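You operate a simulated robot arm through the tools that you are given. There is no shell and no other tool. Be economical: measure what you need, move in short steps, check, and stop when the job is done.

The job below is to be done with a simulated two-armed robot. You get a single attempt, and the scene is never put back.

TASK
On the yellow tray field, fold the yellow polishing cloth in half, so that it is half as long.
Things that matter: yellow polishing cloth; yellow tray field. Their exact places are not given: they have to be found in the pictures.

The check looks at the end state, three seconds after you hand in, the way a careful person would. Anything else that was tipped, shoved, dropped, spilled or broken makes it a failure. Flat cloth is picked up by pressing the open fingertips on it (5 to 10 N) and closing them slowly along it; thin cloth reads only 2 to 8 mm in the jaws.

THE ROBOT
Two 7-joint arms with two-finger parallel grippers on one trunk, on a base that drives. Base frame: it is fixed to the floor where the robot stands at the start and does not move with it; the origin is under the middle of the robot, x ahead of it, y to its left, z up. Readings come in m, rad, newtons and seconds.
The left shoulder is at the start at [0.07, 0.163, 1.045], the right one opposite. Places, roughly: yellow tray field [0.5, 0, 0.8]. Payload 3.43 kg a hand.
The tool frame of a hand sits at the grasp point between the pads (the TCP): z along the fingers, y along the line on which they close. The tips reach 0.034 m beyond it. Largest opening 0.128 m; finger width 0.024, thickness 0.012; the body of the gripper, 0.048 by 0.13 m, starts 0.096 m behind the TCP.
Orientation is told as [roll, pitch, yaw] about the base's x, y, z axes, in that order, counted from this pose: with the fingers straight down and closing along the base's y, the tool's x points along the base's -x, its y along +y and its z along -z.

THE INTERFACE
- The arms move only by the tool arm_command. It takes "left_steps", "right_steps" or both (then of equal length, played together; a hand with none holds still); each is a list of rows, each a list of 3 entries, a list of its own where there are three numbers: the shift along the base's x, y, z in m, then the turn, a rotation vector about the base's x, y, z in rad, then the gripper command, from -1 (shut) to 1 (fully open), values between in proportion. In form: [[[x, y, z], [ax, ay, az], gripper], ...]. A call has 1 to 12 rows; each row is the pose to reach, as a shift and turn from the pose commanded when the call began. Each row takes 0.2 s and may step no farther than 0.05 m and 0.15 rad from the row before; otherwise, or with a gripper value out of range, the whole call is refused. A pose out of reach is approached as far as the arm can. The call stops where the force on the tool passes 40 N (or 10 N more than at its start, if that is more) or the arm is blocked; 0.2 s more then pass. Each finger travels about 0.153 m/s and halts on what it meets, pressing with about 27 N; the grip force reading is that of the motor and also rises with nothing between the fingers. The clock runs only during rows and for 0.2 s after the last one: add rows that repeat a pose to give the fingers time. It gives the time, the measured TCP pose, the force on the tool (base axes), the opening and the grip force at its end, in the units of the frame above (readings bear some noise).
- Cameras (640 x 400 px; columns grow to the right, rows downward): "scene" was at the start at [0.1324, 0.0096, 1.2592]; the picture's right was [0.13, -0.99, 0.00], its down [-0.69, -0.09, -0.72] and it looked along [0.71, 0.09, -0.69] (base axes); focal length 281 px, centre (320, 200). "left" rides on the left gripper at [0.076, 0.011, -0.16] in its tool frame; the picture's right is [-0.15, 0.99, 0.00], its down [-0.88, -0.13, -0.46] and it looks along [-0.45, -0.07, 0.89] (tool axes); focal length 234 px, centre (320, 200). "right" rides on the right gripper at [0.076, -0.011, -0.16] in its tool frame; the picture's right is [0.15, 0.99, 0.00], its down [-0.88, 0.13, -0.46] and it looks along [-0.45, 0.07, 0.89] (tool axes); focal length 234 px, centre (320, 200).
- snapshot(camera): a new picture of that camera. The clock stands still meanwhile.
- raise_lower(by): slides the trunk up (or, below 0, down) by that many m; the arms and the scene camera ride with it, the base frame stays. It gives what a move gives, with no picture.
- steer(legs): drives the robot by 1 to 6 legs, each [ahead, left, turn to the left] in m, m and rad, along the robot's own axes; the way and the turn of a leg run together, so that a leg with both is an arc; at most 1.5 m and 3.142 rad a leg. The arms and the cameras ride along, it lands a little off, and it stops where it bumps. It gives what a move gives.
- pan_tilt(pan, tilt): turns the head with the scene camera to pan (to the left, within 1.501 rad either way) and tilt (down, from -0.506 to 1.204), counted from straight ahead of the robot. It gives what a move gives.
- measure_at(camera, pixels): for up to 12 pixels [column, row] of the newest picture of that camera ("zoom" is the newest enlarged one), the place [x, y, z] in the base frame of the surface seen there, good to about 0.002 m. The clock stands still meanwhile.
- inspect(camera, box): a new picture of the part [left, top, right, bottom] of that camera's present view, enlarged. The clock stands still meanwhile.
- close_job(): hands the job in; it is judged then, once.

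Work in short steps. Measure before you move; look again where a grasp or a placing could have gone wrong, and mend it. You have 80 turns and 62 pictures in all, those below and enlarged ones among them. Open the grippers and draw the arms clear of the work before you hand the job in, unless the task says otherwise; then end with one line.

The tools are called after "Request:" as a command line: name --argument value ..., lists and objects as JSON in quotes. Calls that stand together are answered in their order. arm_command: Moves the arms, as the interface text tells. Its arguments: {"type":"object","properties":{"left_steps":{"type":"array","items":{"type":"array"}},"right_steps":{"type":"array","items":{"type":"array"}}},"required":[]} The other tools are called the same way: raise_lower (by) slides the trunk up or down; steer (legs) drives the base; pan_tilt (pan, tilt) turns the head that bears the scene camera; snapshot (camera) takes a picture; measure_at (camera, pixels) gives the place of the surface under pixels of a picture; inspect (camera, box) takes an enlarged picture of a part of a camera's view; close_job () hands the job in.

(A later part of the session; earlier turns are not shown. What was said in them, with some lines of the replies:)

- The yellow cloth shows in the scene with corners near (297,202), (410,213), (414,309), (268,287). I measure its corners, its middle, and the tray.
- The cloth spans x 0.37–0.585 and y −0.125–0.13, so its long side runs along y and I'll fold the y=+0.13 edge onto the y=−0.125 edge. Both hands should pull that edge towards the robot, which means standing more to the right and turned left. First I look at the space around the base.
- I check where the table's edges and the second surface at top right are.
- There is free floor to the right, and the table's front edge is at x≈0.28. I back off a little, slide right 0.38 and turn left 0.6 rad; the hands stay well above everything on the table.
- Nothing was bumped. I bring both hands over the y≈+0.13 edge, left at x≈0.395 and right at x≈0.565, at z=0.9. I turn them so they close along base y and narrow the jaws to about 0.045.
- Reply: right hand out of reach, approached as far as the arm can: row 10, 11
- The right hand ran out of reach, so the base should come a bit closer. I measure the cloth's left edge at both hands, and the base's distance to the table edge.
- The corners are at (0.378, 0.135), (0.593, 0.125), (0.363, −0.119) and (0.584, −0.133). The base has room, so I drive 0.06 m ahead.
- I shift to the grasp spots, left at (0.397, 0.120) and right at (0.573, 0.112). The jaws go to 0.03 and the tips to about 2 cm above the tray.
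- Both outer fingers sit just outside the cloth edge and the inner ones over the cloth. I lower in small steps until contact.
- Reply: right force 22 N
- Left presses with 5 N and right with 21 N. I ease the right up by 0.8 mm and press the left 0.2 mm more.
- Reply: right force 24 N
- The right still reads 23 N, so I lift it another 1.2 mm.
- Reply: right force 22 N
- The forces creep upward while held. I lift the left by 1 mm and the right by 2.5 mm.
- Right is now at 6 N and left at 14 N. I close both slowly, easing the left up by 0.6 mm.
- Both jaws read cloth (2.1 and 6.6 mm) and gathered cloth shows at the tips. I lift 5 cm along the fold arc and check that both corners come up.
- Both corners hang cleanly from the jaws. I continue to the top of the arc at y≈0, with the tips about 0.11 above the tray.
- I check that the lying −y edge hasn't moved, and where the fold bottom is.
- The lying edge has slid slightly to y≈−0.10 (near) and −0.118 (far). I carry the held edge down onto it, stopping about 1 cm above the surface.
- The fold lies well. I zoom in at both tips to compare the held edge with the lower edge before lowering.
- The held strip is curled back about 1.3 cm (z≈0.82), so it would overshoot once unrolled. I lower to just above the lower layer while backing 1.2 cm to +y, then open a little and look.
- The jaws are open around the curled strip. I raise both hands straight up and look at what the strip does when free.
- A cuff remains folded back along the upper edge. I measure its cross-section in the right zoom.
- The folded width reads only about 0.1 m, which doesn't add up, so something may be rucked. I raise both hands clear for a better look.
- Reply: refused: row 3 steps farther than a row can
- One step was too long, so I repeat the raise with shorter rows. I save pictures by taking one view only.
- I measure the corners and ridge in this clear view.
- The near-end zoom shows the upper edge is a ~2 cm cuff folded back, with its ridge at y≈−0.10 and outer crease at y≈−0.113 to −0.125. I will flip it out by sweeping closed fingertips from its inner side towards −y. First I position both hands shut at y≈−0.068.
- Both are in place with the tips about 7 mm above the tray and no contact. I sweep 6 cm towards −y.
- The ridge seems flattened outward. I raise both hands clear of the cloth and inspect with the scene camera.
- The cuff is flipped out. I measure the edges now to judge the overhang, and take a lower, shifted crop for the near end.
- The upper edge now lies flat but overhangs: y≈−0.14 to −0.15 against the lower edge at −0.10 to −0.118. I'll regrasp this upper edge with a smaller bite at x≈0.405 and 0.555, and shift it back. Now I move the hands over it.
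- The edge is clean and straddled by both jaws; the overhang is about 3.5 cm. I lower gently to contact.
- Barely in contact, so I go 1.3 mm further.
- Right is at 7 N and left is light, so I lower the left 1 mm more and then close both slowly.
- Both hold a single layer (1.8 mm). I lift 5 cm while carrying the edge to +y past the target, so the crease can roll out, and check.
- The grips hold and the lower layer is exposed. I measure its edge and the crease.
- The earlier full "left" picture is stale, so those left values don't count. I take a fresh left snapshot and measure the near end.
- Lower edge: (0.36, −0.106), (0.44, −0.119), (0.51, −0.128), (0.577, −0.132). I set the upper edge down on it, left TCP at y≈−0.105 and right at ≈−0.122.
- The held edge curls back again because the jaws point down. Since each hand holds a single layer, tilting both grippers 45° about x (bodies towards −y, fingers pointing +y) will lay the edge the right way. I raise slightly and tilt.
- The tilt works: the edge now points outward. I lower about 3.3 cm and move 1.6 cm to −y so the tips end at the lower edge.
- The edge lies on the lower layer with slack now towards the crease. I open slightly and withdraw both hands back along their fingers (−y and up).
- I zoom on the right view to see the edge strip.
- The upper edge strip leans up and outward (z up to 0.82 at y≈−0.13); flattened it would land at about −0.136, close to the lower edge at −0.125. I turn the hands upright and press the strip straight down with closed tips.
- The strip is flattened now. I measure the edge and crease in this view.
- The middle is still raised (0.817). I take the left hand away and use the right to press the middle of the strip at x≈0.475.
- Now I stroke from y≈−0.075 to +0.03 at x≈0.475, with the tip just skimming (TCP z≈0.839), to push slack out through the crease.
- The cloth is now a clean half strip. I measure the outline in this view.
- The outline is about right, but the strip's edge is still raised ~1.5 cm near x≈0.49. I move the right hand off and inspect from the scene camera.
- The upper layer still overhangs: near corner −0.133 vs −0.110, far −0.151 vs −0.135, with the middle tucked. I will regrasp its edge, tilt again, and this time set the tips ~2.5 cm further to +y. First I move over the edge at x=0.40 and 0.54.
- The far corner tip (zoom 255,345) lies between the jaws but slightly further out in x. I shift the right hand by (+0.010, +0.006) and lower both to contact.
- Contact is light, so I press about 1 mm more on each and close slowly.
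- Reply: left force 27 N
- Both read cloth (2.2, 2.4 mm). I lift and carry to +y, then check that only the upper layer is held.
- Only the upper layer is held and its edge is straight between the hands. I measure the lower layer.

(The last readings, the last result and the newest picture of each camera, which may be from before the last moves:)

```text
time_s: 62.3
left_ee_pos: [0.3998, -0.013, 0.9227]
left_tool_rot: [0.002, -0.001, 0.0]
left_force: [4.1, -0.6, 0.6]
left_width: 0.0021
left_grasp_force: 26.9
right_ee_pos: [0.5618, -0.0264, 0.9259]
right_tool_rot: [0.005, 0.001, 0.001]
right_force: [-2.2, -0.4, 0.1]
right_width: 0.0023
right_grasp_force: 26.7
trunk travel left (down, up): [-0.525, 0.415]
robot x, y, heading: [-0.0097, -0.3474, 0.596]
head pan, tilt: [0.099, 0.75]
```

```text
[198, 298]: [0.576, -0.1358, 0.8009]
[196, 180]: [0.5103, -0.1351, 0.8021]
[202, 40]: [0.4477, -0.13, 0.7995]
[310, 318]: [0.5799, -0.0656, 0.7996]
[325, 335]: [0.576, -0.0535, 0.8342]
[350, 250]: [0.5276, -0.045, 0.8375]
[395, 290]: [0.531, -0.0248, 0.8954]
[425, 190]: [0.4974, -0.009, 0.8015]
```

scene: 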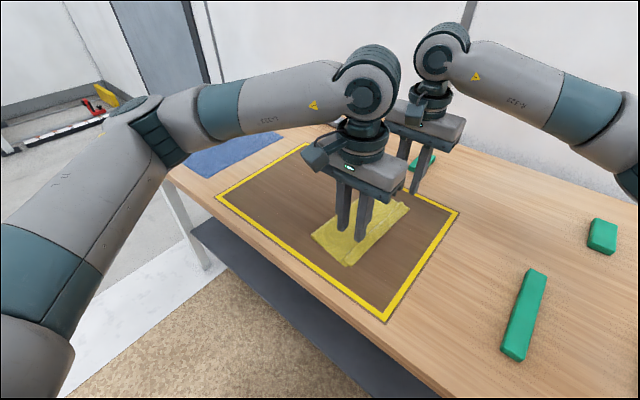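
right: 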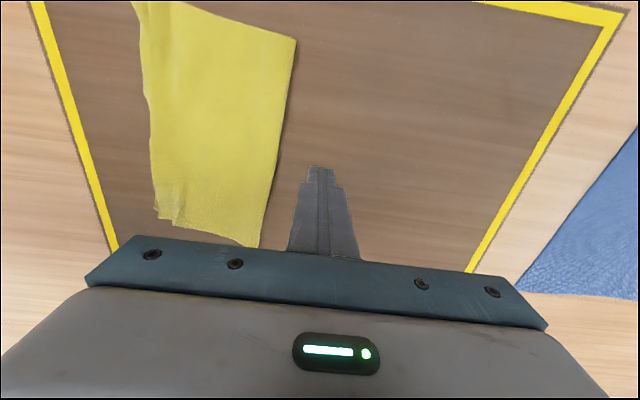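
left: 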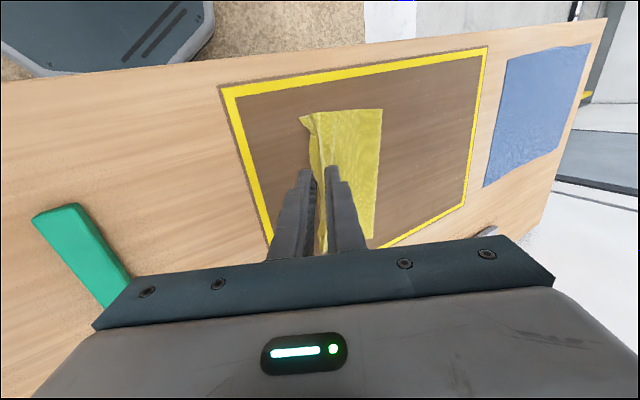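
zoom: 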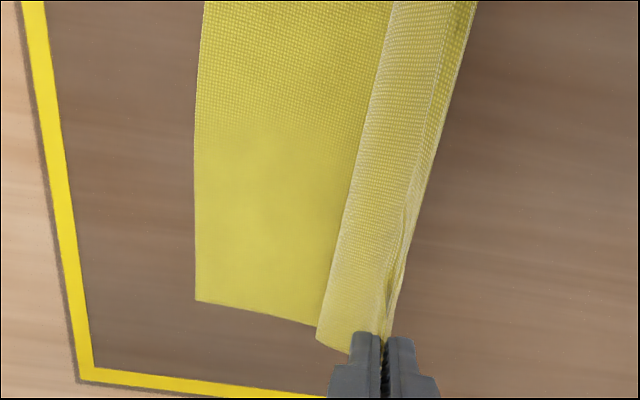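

The lower edge is at −0.136 (far), −0.130 (x 0.45) and about −0.118 near. I tilt both hands while bringing the edge over, ending with TCP at y −0.112 (left) and −0.129 (right), about 1.8 cm further in than last time.

Request:
arm_command --left_steps '[[[0, -0.012, -0.005], [0.13, 0, 0], -1], [[0, -0.025, -0.01], [0.26, 0, 0], -1], [[0, -0.038, -0.015], [0.39, 0, 0], -1], [[0, -0.052, -0.022], [0.52, 0, 0], -1], [[0, -0.066, -0.03], [0.65, 0, 0], -1], [[0, -0.08, -0.04], [0.78, 0, 0], -1], [[0, -0.09, -0.055], [0.78, 0, 0], -1], [[0, -0.096, -0.068], [0.78, 0, 0], -1], [[0, -0.099, -0.078], [0.78, 0, 0], -1], [[0, -0.099, -0.082], [0.78, 0, 0], -1], [[0, -0.099, -0.082], [0.78, 0, 0], -1]]' --right_steps '[[[0, -0.012, -0.005], [0.13, 0, 0], -1], [[0, -0.025, -0.01], [0.26, 0, 0], -1], [[0, -0.04, -0.015], [0.39, 0, 0], -1], [[0, -0.055, -0.022], [0.52, 0, 0], -1], [[0, -0.07, -0.03], [0.65, 0, 0], -1], [[0, -0.084, -0.04], [0.78, 0, 0], -1], [[0, -0.094, -0.056], [0.78, 0, 0], -1], [[0, -0.1, -0.07], [0.78, 0, 0], -1], [[0, -0.103, -0.081], [0.78, 0, 0], -1], [[0, -0.103, -0.085], [0.78, 0, 0], -1], [[0, -0.103, -0.085], [0.78, 0, 0], -1]]'

Request:
snapshot --camera "right"

```text
time_s: 64.7
left_ee_pos: [0.4005, -0.1129, 0.8423]
left_tool_rot: [0.783, 0.001, 0.001]
left_force: [3.9, -0.5, 0.5]
left_width: 0.002
left_grasp_force: 26.8
right_ee_pos: [0.5604, -0.129, 0.8392]
right_tool_rot: [0.785, 0.001, -0.001]
right_force: [-3.8, 0.1, 0.1]
right_width: 0.0024
right_grasp_force: 26.5
trunk travel left (down, up): [-0.525, 0.415]
robot x, y, heading: [-0.0089, -0.344, 0.6]
head pan, tilt: [0.099, 0.75]
```

```text
6 pictures are left
```

right: 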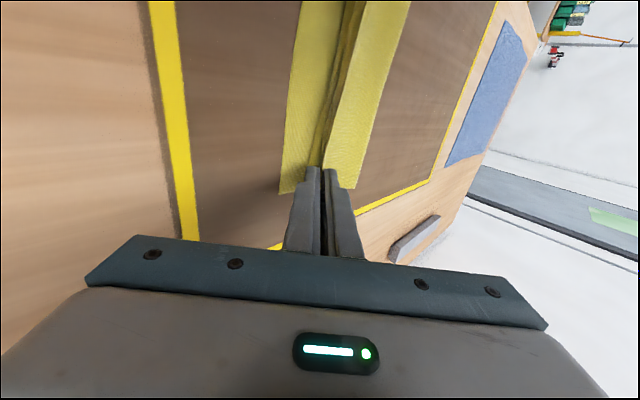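

The taut edge is laid pointing outward with a strip of lower layer still showing. I measure both edges.

Request:
measure_at --camera "right" --pixels '[[281, 190], [286, 130], [295, 50], [310, 160], [322, 120], [335, 80], [342, 50], [345, 140], [360, 60], [352, 185], [380, 120], [400, 50]]'

```text
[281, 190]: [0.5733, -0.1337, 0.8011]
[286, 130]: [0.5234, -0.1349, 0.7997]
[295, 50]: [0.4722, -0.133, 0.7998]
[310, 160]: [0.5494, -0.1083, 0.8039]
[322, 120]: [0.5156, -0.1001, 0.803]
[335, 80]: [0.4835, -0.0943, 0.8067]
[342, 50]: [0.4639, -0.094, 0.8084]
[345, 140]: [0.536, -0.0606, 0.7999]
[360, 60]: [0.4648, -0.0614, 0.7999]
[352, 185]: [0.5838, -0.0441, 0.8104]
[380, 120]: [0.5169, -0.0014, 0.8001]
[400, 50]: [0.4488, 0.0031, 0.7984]
```

By length balance (crease now at y≈0, lower edge −0.134), the upper edge should land within ~1 cm of the lower. I release and withdraw along the fingers.

Request:
arm_command --left_steps '[[[0, -0.003, -0.001], [0, 0, 0], -1], [[0, -0.003, -0.001], [0, 0, 0], -0.9], [[0, -0.003, -0.001], [0, 0, 0], -0.85], [[0, -0.003, -0.001], [0, 0, 0], -0.85], [[0, -0.015, 0.004], [0, 0, 0], -0.85], [[0, -0.031, 0.012], [0, 0, 0], -0.85], [[0, -0.048, 0.03], [0, 0, 0], -0.85], [[0, -0.06, 0.06], [-0.13, 0, 0], -0.85], [[0, -0.06, 0.1], [-0.26, 0, 0], -0.85]]' --right_steps '[[[0, -0.003, 0], [0, 0, 0], -1], [[0, -0.003, 0], [0, 0, 0], -0.9], [[0, -0.003, 0], [0, 0, 0], -0.85], [[0, -0.003, 0], [0, 0, 0], -0.85], [[0, -0.015, 0.004], [0, 0, 0], -0.85], [[0, -0.031, 0.012], [0, 0, 0], -0.85], [[0, -0.048, 0.03], [0, 0, 0], -0.85], [[0, -0.06, 0.06], [-0.13, 0, 0], -0.85], [[0, -0.06, 0.1], [-0.26, 0, 0], -0.85]]'

Request:
inspect --camera "right" --box '[230, 0, 470, 180]'

```text
time_s: 66.7
left_ee_pos: [0.3981, -0.17, 0.9434]
left_tool_rot: [0.521, 0.001, 0.001]
left_force: [-0.1, 0.4, -0.3]
left_width: 0.0095
left_grasp_force: 0.0
right_ee_pos: [0.5603, -0.188, 0.9402]
right_tool_rot: [0.522, 0.0, 0.002]
right_force: [-0.9, -0.1, -0.4]
right_width: 0.0095
right_grasp_force: 0.0
trunk travel left (down, up): [-0.525, 0.415]
robot x, y, heading: [-0.0154, -0.3453, 0.601]
head pan, tilt: [0.099, 0.75]
```

```text
2.22 times, centred on (350, 90) of right
```

zoom: 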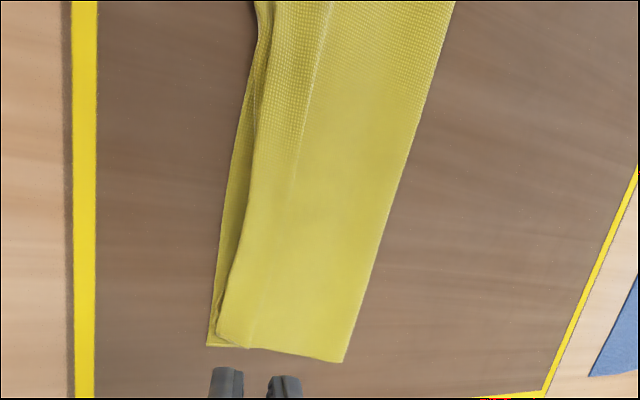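

Much better: the upper edge nearly matches the lower edge. I measure.

Request:
measure_at --camera "zoom" --pixels '[[209, 345], [222, 240], [240, 140], [222, 335], [235, 260], [250, 180], [262, 60], [270, 150], [290, 200], [342, 360], [390, 220], [440, 60]]'

```text
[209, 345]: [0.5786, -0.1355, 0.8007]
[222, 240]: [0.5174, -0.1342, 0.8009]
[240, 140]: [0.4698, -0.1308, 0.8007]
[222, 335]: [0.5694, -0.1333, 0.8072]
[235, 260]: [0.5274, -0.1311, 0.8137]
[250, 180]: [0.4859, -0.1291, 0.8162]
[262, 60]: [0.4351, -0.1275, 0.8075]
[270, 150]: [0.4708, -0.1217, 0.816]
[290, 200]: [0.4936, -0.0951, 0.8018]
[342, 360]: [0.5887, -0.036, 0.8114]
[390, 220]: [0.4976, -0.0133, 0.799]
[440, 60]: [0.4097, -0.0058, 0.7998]
```

The upper edge's tip is at −0.128 to −0.133 and raised ~1.5 cm, so flattened it will match well. I turn the hands upright and press the strip down, left at x≈0.43 and right at x≈0.56.

Request:
arm_command --left_steps '[[[0.01, 0.015, 0], [-0.13, 0, 0], -1], [[0.02, 0.03, 0], [-0.26, 0, 0], -1], [[0.03, 0.045, 0], [-0.39, 0, 0], -1], [[0.032, 0.053, -0.01], [-0.52, 0, 0], -1], [[0.032, 0.053, -0.05], [-0.52, 0, 0], -1], [[0.032, 0.052, -0.085], [-0.52, 0, 0], -1], [[0.032, 0.048, -0.098], [-0.52, 0, 0], -1], [[0.032, 0.044, -0.105], [-0.52, 0, 0], -1], [[0.032, 0.044, -0.108], [-0.52, 0, 0], -1], [[0.032, 0.044, -0.108], [-0.52, 0, 0], -1]]' --right_steps '[[[0, 0.02, 0], [-0.13, 0, 0], -1], [[0, 0.04, 0], [-0.26, 0, 0], -1], [[0, 0.06, 0], [-0.39, 0, 0], -1], [[0, 0.07, -0.01], [-0.52, 0, 0], -1], [[0, 0.07, -0.05], [-0.52, 0, 0], -1], [[0, 0.069, -0.085], [-0.52, 0, 0], -1], [[0, 0.065, -0.095], [-0.52, 0, 0], -1], [[0, 0.061, -0.102], [-0.52, 0, 0], -1], [[0, 0.061, -0.104], [-0.52, 0, 0], -1], [[0, 0.061, -0.104], [-0.52, 0, 0], -1]]'

```text
time_s: 68.0
left_ee_pos: [0.4316, -0.1165, 0.8788]
left_tool_rot: [0.004, 0.002, 0.006]
left_force: [-5.1, 8.6, -1.2]
left_width: 0.0
left_grasp_force: 27.2
right_ee_pos: [0.5631, -0.121, 0.8774]
right_tool_rot: [0.003, 0.002, 0.002]
right_force: [4.6, -7.5, 0.7]
right_width: 0.0
right_grasp_force: 26.5
trunk travel left (down, up): [-0.525, 0.415]
robot x, y, heading: [-0.0108, -0.3454, 0.601]
head pan, tilt: [0.099, 0.75]
stopped in row 6 (right hand): the force on the tool passed its limit (the readings are from after the stop); the commanded pose is now the measured one
```

The two hands touched each other at this spacing (tips still 4 cm above the tray). I back them apart in x, then go down.

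Request:
arm_command --left_steps '[[[-0.02, 0, 0.005], [0, 0, 0], -1], [[-0.033, 0, 0.003], [0, 0, 0], -1], [[-0.033, 0, -0.015], [0, 0, 0], -1], [[-0.033, -0.002, -0.03], [0, 0, 0], -1], [[-0.033, -0.004, -0.039], [0, 0, 0], -1], [[-0.033, -0.004, -0.043], [0, 0, 0], -1], [[-0.033, -0.004, -0.043], [0, 0, 0], -1]]' --right_steps '[[[0.005, 0, 0.005], [0, 0, 0], -1], [[0.005, 0, 0.003], [0, 0, 0], -1], [[0.005, 0, -0.015], [0, 0, 0], -1], [[0.005, -0.002, -0.03], [0, 0, 0], -1], [[0.005, -0.006, -0.038], [0, 0, 0], -1], [[0.005, -0.006, -0.0415], [0, 0, 0], -1], [[0.005, -0.006, -0.0415], [0, 0, 0], -1]]'

```text
time_s: 69.6
left_ee_pos: [0.3994, -0.1215, 0.8351]
left_tool_rot: [0.004, 0.001, 0.006]
left_force: [0.1, -0.3, 3.5]
left_width: 0.0
left_grasp_force: 27.0
right_ee_pos: [0.5673, -0.126, 0.836]
right_tool_rot: [0.003, -0.001, 0.003]
right_force: [-0.8, -1.3, 11.8]
right_width: 0.0003
right_grasp_force: 27.2
trunk travel left (down, up): [-0.525, 0.415]
robot x, y, heading: [-0.0101, -0.3439, 0.602]
head pan, tilt: [0.099, 0.75]
```

Both ends are pressed. With the left hand still pinning the near edge, the right strokes lightly at x≈0.575 from y −0.085 to +0.01 to flatten the far bulge at the crease.

Request:
arm_command --right_steps '[[[0, 0, 0.02], [0, 0, 0], -1], [[0.006, 0.04, 0.02], [0, 0, 0], -1], [[0.006, 0.042, 0.003], [0, 0, 0], -1], [[0.006, 0.055, 0.002], [0, 0, 0], -1], [[0.006, 0.07, 0.002], [0, 0, 0], -1], [[0.006, 0.085, 0.002], [0, 0, 0], -1], [[0.006, 0.1, 0.002], [0, 0, 0], -1], [[0.006, 0.115, 0.002], [0, 0, 0], -1], [[0.006, 0.13, 0.003], [0, 0, 0], -1], [[0.006, 0.14, 0.004], [0, 0, 0], -1], [[0.006, 0.14, 0.04], [0, 0, 0], -1]]'

```text
time_s: 72.0
left_ee_pos: [0.3993, -0.121, 0.8359]
left_tool_rot: [0.005, -0.001, 0.005]
left_force: [0.7, -0.4, 13.7]
left_width: 0.0
left_grasp_force: 26.7
right_ee_pos: [0.5719, 0.0133, 0.8765]
right_tool_rot: [0.002, 0.002, 0.002]
right_force: [-0.6, -0.1, -1.3]
right_width: 0.0001
right_grasp_force: 26.9
trunk travel left (down, up): [-0.525, 0.415]
robot x, y, heading: [-0.0099, -0.3456, 0.599]
head pan, tilt: [0.099, 0.75]
```

Now the left hand lifts away to its clear spot and the right returns to press the middle of the edge strip (x≈0.48, y≈−0.122).

Request:
arm_command --left_steps '[[[0, 0, 0.04], [0, 0, 0], -1], [[-0.01, 0.02, 0.08], [0, 0, 0], -1], [[-0.025, 0.05, 0.11], [0, 0, 0], -1], [[-0.04, 0.09, 0.13], [0, 0, 0], -1], [[-0.05, 0.13, 0.15], [0, 0, 0], -1], [[-0.06, 0.17, 0.15], [0, 0, 0], -1], [[-0.06, 0.21, 0.15], [0, 0, 0], -1], [[-0.06, 0.25, 0.15], [0, 0, 0], -1], [[-0.06, 0.27, 0.15], [0, 0, 0], -1], [[-0.06, 0.27, 0.15], [0, 0, 0], -1], [[-0.06, 0.27, 0.15], [0, 0, 0], -1]]' --right_steps '[[[0, 0, 0.01], [0, 0, 0], -1], [[0, 0, 0.01], [0, 0, 0], -1], [[0, -0.03, 0.01], [0, 0, 0], -1], [[-0.02, -0.06, 0.01], [0, 0, 0], -1], [[-0.05, -0.09, 0.01], [0, 0, 0], -1], [[-0.075, -0.12, 0], [0, 0, 0], -1], [[-0.09, -0.13, -0.005], [0, 0, 0], -1], [[-0.09, -0.132, -0.02], [0, 0, 0], -1], [[-0.09, -0.134, -0.033], [0, 0, 0], -1], [[-0.09, -0.136, -0.0405], [0, 0, 0], -1], [[-0.09, -0.136, -0.0405], [0, 0, 0], -1]]'

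```text
time_s: 74.4
left_ee_pos: [0.339, 0.1483, 0.9869]
left_tool_rot: [0.002, -0.001, 0.006]
left_force: [0.3, -0.8, -0.2]
left_width: 0.0
left_grasp_force: 26.6
right_ee_pos: [0.4822, -0.122, 0.8359]
right_tool_rot: [0.004, -0.002, 0.0]
right_force: [3.8, 3.0, 19.6]
right_width: 0.0
right_grasp_force: 27.2
trunk travel left (down, up): [-0.525, 0.415]
robot x, y, heading: [-0.0109, -0.3414, 0.6]
head pan, tilt: [0.099, 0.75]
```

Pressed. Next comes a light stroke at x≈0.48 towards the crease, ending raised.

Request:
arm_command --right_steps '[[[0, 0, 0.02], [0, 0, 0], -1], [[0, 0.04, 0.02], [0, 0, 0], -1], [[0, 0.045, 0.005], [0, 0, 0], -1], [[0, 0.06, 0.004], [0, 0, 0], -1], [[0, 0.075, 0.004], [0, 0, 0], -1], [[0, 0.09, 0.004], [0, 0, 0], -1], [[0, 0.105, 0.004], [0, 0, 0], -1], [[0, 0.12, 0.004], [0, 0, 0], -1], [[0, 0.135, 0.004], [0, 0, 0], -1], [[0, 0.15, 0.005], [0, 0, 0], -1], [[0, 0.15, 0.05], [0, 0, 0], -1]]'

Request:
arm_command --right_steps '[[[-0.03, -0.02, 0], [0, 0, 0], -1], [[-0.06, -0.05, 0], [0, 0, 0], -1], [[-0.085, -0.09, 0], [0, 0, 0], -1], [[-0.085, -0.1, -0.03], [0, 0, 0], -1], [[-0.085, -0.095, -0.046], [0, 0, 0], -1], [[-0.085, -0.075, -0.046], [0, 0, 0], -1], [[-0.085, -0.055, -0.046], [0, 0, 0], -1], [[-0.085, -0.035, -0.046], [0, 0, 0], -1], [[-0.085, -0.015, -0.046], [0, 0, 0], -1], [[-0.085, 0.005, -0.045], [0, 0, 0], -1], [[-0.085, 0.01, -0.01], [0, 0, 0], -1], [[-0.07, 0.01, 0.03], [0, 0, 0], -1]]'

Request:
snapshot --camera "right"

```text
time_s: 76.8
left_ee_pos: [0.3382, 0.1482, 0.9853]
left_tool_rot: [0.002, 0.001, 0.006]
left_force: [0.0, 0.8, 0.5]
left_width: 0.0
left_grasp_force: 26.5
right_ee_pos: [0.4829, 0.0258, 0.8839]
right_tool_rot: [0.003, -0.003, 0.002]
right_force: [0.2, -0.5, 0.0]
right_width: 0.0
right_grasp_force: 27.0
trunk travel left (down, up): [-0.525, 0.415]
robot x, y, heading: [-0.0131, -0.3432, 0.598]
head pan, tilt: [0.099, 0.75]
```

```text
time_s: 79.4
left_ee_pos: [0.3389, 0.1482, 0.9854]
left_tool_rot: [0.002, 0.0, 0.005]
left_force: [-0.5, -1.0, -0.4]
left_width: 0.0001
left_grasp_force: 27.4
right_ee_pos: [0.4134, 0.0367, 0.915]
right_tool_rot: [0.002, 0.001, 0.001]
right_force: [0.1, 0.0, 0.2]
right_width: 0.0001
right_grasp_force: 27.1
trunk travel left (down, up): [-0.525, 0.415]
robot x, y, heading: [-0.0093, -0.3454, 0.603]
head pan, tilt: [0.099, 0.75]
```

```text
4 pictures are left
```

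right: 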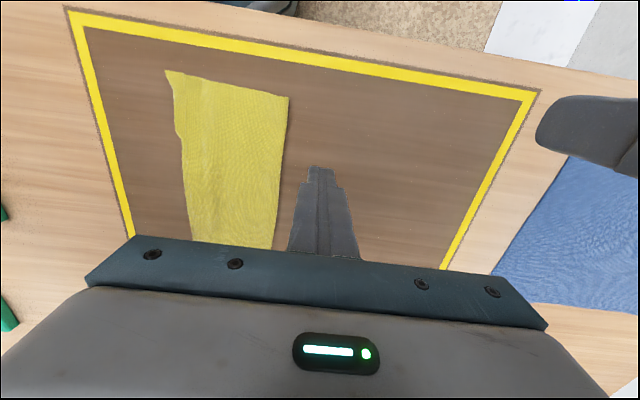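

The strip looks tidy, and I measure its outline and heights.

Request:
measure_at --camera "right" --pixels '[[168, 73], [175, 74], [287, 98], [286, 130], [274, 240], [172, 100], [178, 130], [183, 160], [187, 190], [192, 230], [195, 130], [192, 175]]'

Request:
arm_command --right_steps '[[[0.02, 0, 0.03], [0, 0, 0], -1], [[0.04, -0.02, 0.05], [0, 0, 0], -1], [[0.07, -0.05, 0.07], [0, 0, 0], -1], [[0.1, -0.08, 0.08], [0, 0, 0], -1], [[0.12, -0.12, 0.08], [0, 0, 0], -1], [[0.14, -0.16, 0.08], [0, 0, 0], -1], [[0.16, -0.2, 0.08], [0, 0, 0], -1], [[0.16, -0.24, 0.08], [0, 0, 0], -1], [[0.16, -0.28, 0.08], [0, 0, 0], -1], [[0.16, -0.29, 0.08], [0, 0, 0], -1]]'

Request:
inspect --camera "scene" --box '[290, 178, 450, 278]'

```text
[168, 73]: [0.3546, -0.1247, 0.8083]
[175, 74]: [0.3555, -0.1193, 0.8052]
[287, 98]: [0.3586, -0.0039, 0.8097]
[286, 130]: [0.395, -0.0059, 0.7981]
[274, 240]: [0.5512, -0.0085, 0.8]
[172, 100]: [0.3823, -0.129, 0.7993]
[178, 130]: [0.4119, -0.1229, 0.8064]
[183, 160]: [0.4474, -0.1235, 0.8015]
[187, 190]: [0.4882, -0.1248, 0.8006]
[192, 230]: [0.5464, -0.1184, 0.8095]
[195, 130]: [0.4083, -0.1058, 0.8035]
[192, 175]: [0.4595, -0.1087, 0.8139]
```

```text
time_s: 81.6
left_ee_pos: [0.3402, 0.1491, 0.9856]
left_tool_rot: [0.005, 0.001, 0.006]
left_force: [-0.3, -0.2, 0.1]
left_width: 0.0
left_grasp_force: 26.8
right_ee_pos: [0.5715, -0.2537, 0.9926]
right_tool_rot: [0.001, 0.0, 0.001]
right_force: [0.1, 0.1, 0.1]
right_width: 0.0001
right_grasp_force: 26.7
trunk travel left (down, up): [-0.525, 0.415]
robot x, y, heading: [-0.0107, -0.343, 0.6]
head pan, tilt: [0.099, 0.75]
```

```text
4.00 times, centred on (370, 228) of scene
```

zoom: 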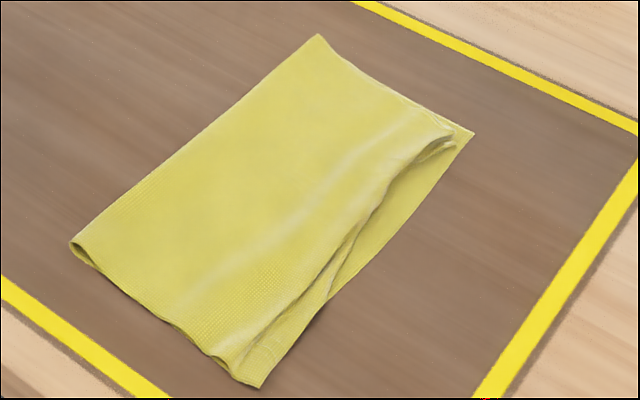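

Request:
measure_at --camera "zoom" --pixels '[[474, 133], [400, 230], [330, 298], [262, 385], [235, 362], [452, 140], [440, 155], [390, 190], [340, 260], [318, 38], [72, 243], [340, 175]]'

Request:
inspect --camera "scene" --box '[345, 200, 415, 280]'

```text
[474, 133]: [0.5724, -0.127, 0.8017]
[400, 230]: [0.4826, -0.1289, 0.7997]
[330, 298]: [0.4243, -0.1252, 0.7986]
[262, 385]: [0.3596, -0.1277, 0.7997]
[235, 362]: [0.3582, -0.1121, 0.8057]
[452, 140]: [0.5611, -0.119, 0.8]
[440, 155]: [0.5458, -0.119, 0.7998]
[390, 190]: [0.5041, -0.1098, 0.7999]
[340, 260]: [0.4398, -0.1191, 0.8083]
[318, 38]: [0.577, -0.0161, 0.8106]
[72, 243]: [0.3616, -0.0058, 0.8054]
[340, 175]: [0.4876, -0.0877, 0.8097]
```

```text
5.00 times, centred on (380, 240) of scene
```

zoom: 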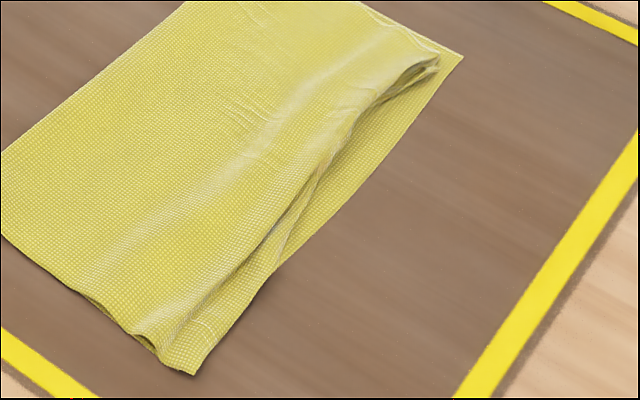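

The folded cloth covers x 0.36–0.577 and y −0.128 to −0.01, about half the 0.25 length, with edges within ~1 cm. One hump remains near x≈0.52, y≈−0.09, which I smooth towards the edge with a skimming stroke of the right fingertips.

Request:
arm_command --right_steps '[[[-0.01, 0.045, 0], [0, 0, 0], -1], [[-0.02, 0.09, 0], [0, 0, 0], -1], [[-0.03, 0.135, 0], [0, 0, 0], -1], [[-0.04, 0.175, -0.02], [0, 0, 0], -1], [[-0.046, 0.188, -0.06], [0, 0, 0], -1], [[-0.046, 0.188, -0.1], [0, 0, 0], -1], [[-0.046, 0.188, -0.14], [0, 0, 0], -1], [[-0.046, 0.188, -0.152], [0, 0, 0], -1], [[-0.046, 0.175, -0.154], [0, 0, 0], -1], [[-0.046, 0.16, -0.154], [0, 0, 0], -1], [[-0.046, 0.145, -0.154], [0, 0, 0], -1], [[-0.046, 0.138, -0.154], [0, 0, 0], -1]]'

Request:
arm_command --right_steps '[[[0, 0, 0.04], [0, 0, 0], -1], [[0.01, -0.02, 0.08], [0, 0, 0], -0.8], [[0.02, -0.05, 0.11], [0, 0, 0], -0.5], [[0.03, -0.08, 0.14], [0, 0, 0], 0], [[0.04, -0.11, 0.15], [0, 0, 0], 0], [[0.046, -0.138, 0.155], [0, 0, 0], 0]]' --left_steps '[[[0, 0, 0], [0, 0, 0], -0.8], [[0, 0, 0], [0, 0, 0], -0.5], [[0, 0, 0], [0, 0, 0], -0.3], [[0, 0, 0], [0, 0, 0], 0], [[0, 0, 0], [0, 0, 0], 0], [[0, 0, 0], [0, 0, 0], 0]]'

Request:
inspect --camera "scene" --box '[290, 178, 450, 278]'

```text
time_s: 84.2
left_ee_pos: [0.3402, 0.1477, 0.985]
left_tool_rot: [0.004, 0.001, 0.005]
left_force: [-0.2, -0.5, -0.5]
left_width: 0.0001
left_grasp_force: 27.4
right_ee_pos: [0.5273, -0.1137, 0.8397]
right_tool_rot: [0.002, 0.0, 0.002]
right_force: [0.2, -0.8, -0.1]
right_width: 0.0
right_grasp_force: 27.2
trunk travel left (down, up): [-0.525, 0.415]
robot x, y, heading: [-0.0123, -0.3467, 0.604]
head pan, tilt: [0.099, 0.75]
```

```text
time_s: 85.6
left_ee_pos: [0.34, 0.1479, 0.986]
left_tool_rot: [0.005, -0.001, 0.005]
left_force: [-0.2, -0.8, 0.6]
left_width: 0.0639
left_grasp_force: 0.0
right_ee_pos: [0.574, -0.2536, 0.9946]
right_tool_rot: [0.001, 0.0, 0.002]
right_force: [0.6, 0.6, -0.6]
right_width: 0.0641
right_grasp_force: 0.0
trunk travel left (down, up): [-0.525, 0.415]
robot x, y, heading: [-0.0094, -0.3424, 0.601]
head pan, tilt: [0.099, 0.75]
```

```text
4.00 times, centred on (370, 228) of scene
```

zoom: 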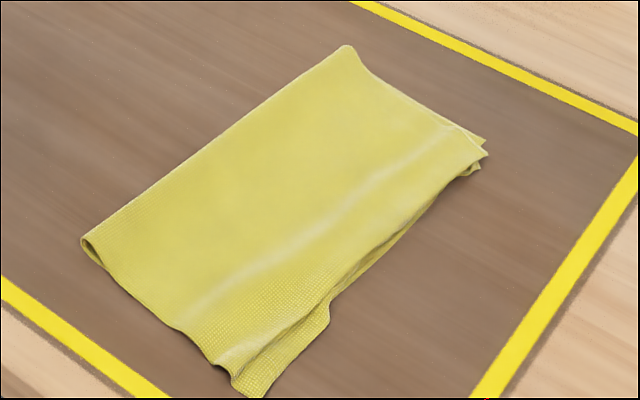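

The far side now covers the lower edge. I check the remaining mismatch.

Request:
measure_at --camera "zoom" --pixels '[[488, 138], [485, 155], [478, 172], [400, 232], [330, 300], [265, 396], [230, 368], [347, 48], [82, 240], [330, 215], [280, 310], [440, 180]]'

```text
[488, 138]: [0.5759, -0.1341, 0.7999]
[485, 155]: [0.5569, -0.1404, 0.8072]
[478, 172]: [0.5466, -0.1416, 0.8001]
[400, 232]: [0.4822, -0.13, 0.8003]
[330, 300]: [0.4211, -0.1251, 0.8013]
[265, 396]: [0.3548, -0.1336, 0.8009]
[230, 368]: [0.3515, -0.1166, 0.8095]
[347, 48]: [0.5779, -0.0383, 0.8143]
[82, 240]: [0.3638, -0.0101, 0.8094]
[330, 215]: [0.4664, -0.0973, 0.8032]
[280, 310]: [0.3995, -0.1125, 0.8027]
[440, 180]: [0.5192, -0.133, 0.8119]
```

The edges agree within about 1 cm, the footprint is about 0.12–0.125 m long (half of 0.25), it lies inside the tray field, and nothing else has been touched. The grippers are open and clear, so I hand in.

Request:
close_job

```text
The job is handed in.
```

I folded the yellow polishing cloth in half along its length on the yellow tray field: it is now about 0.125 m long instead of 0.25 m, with the edges matching to about 1 cm. In the last picture, part of the upper edge looks slightly rumpled, and about 1 cm of bulge remains at the crease.
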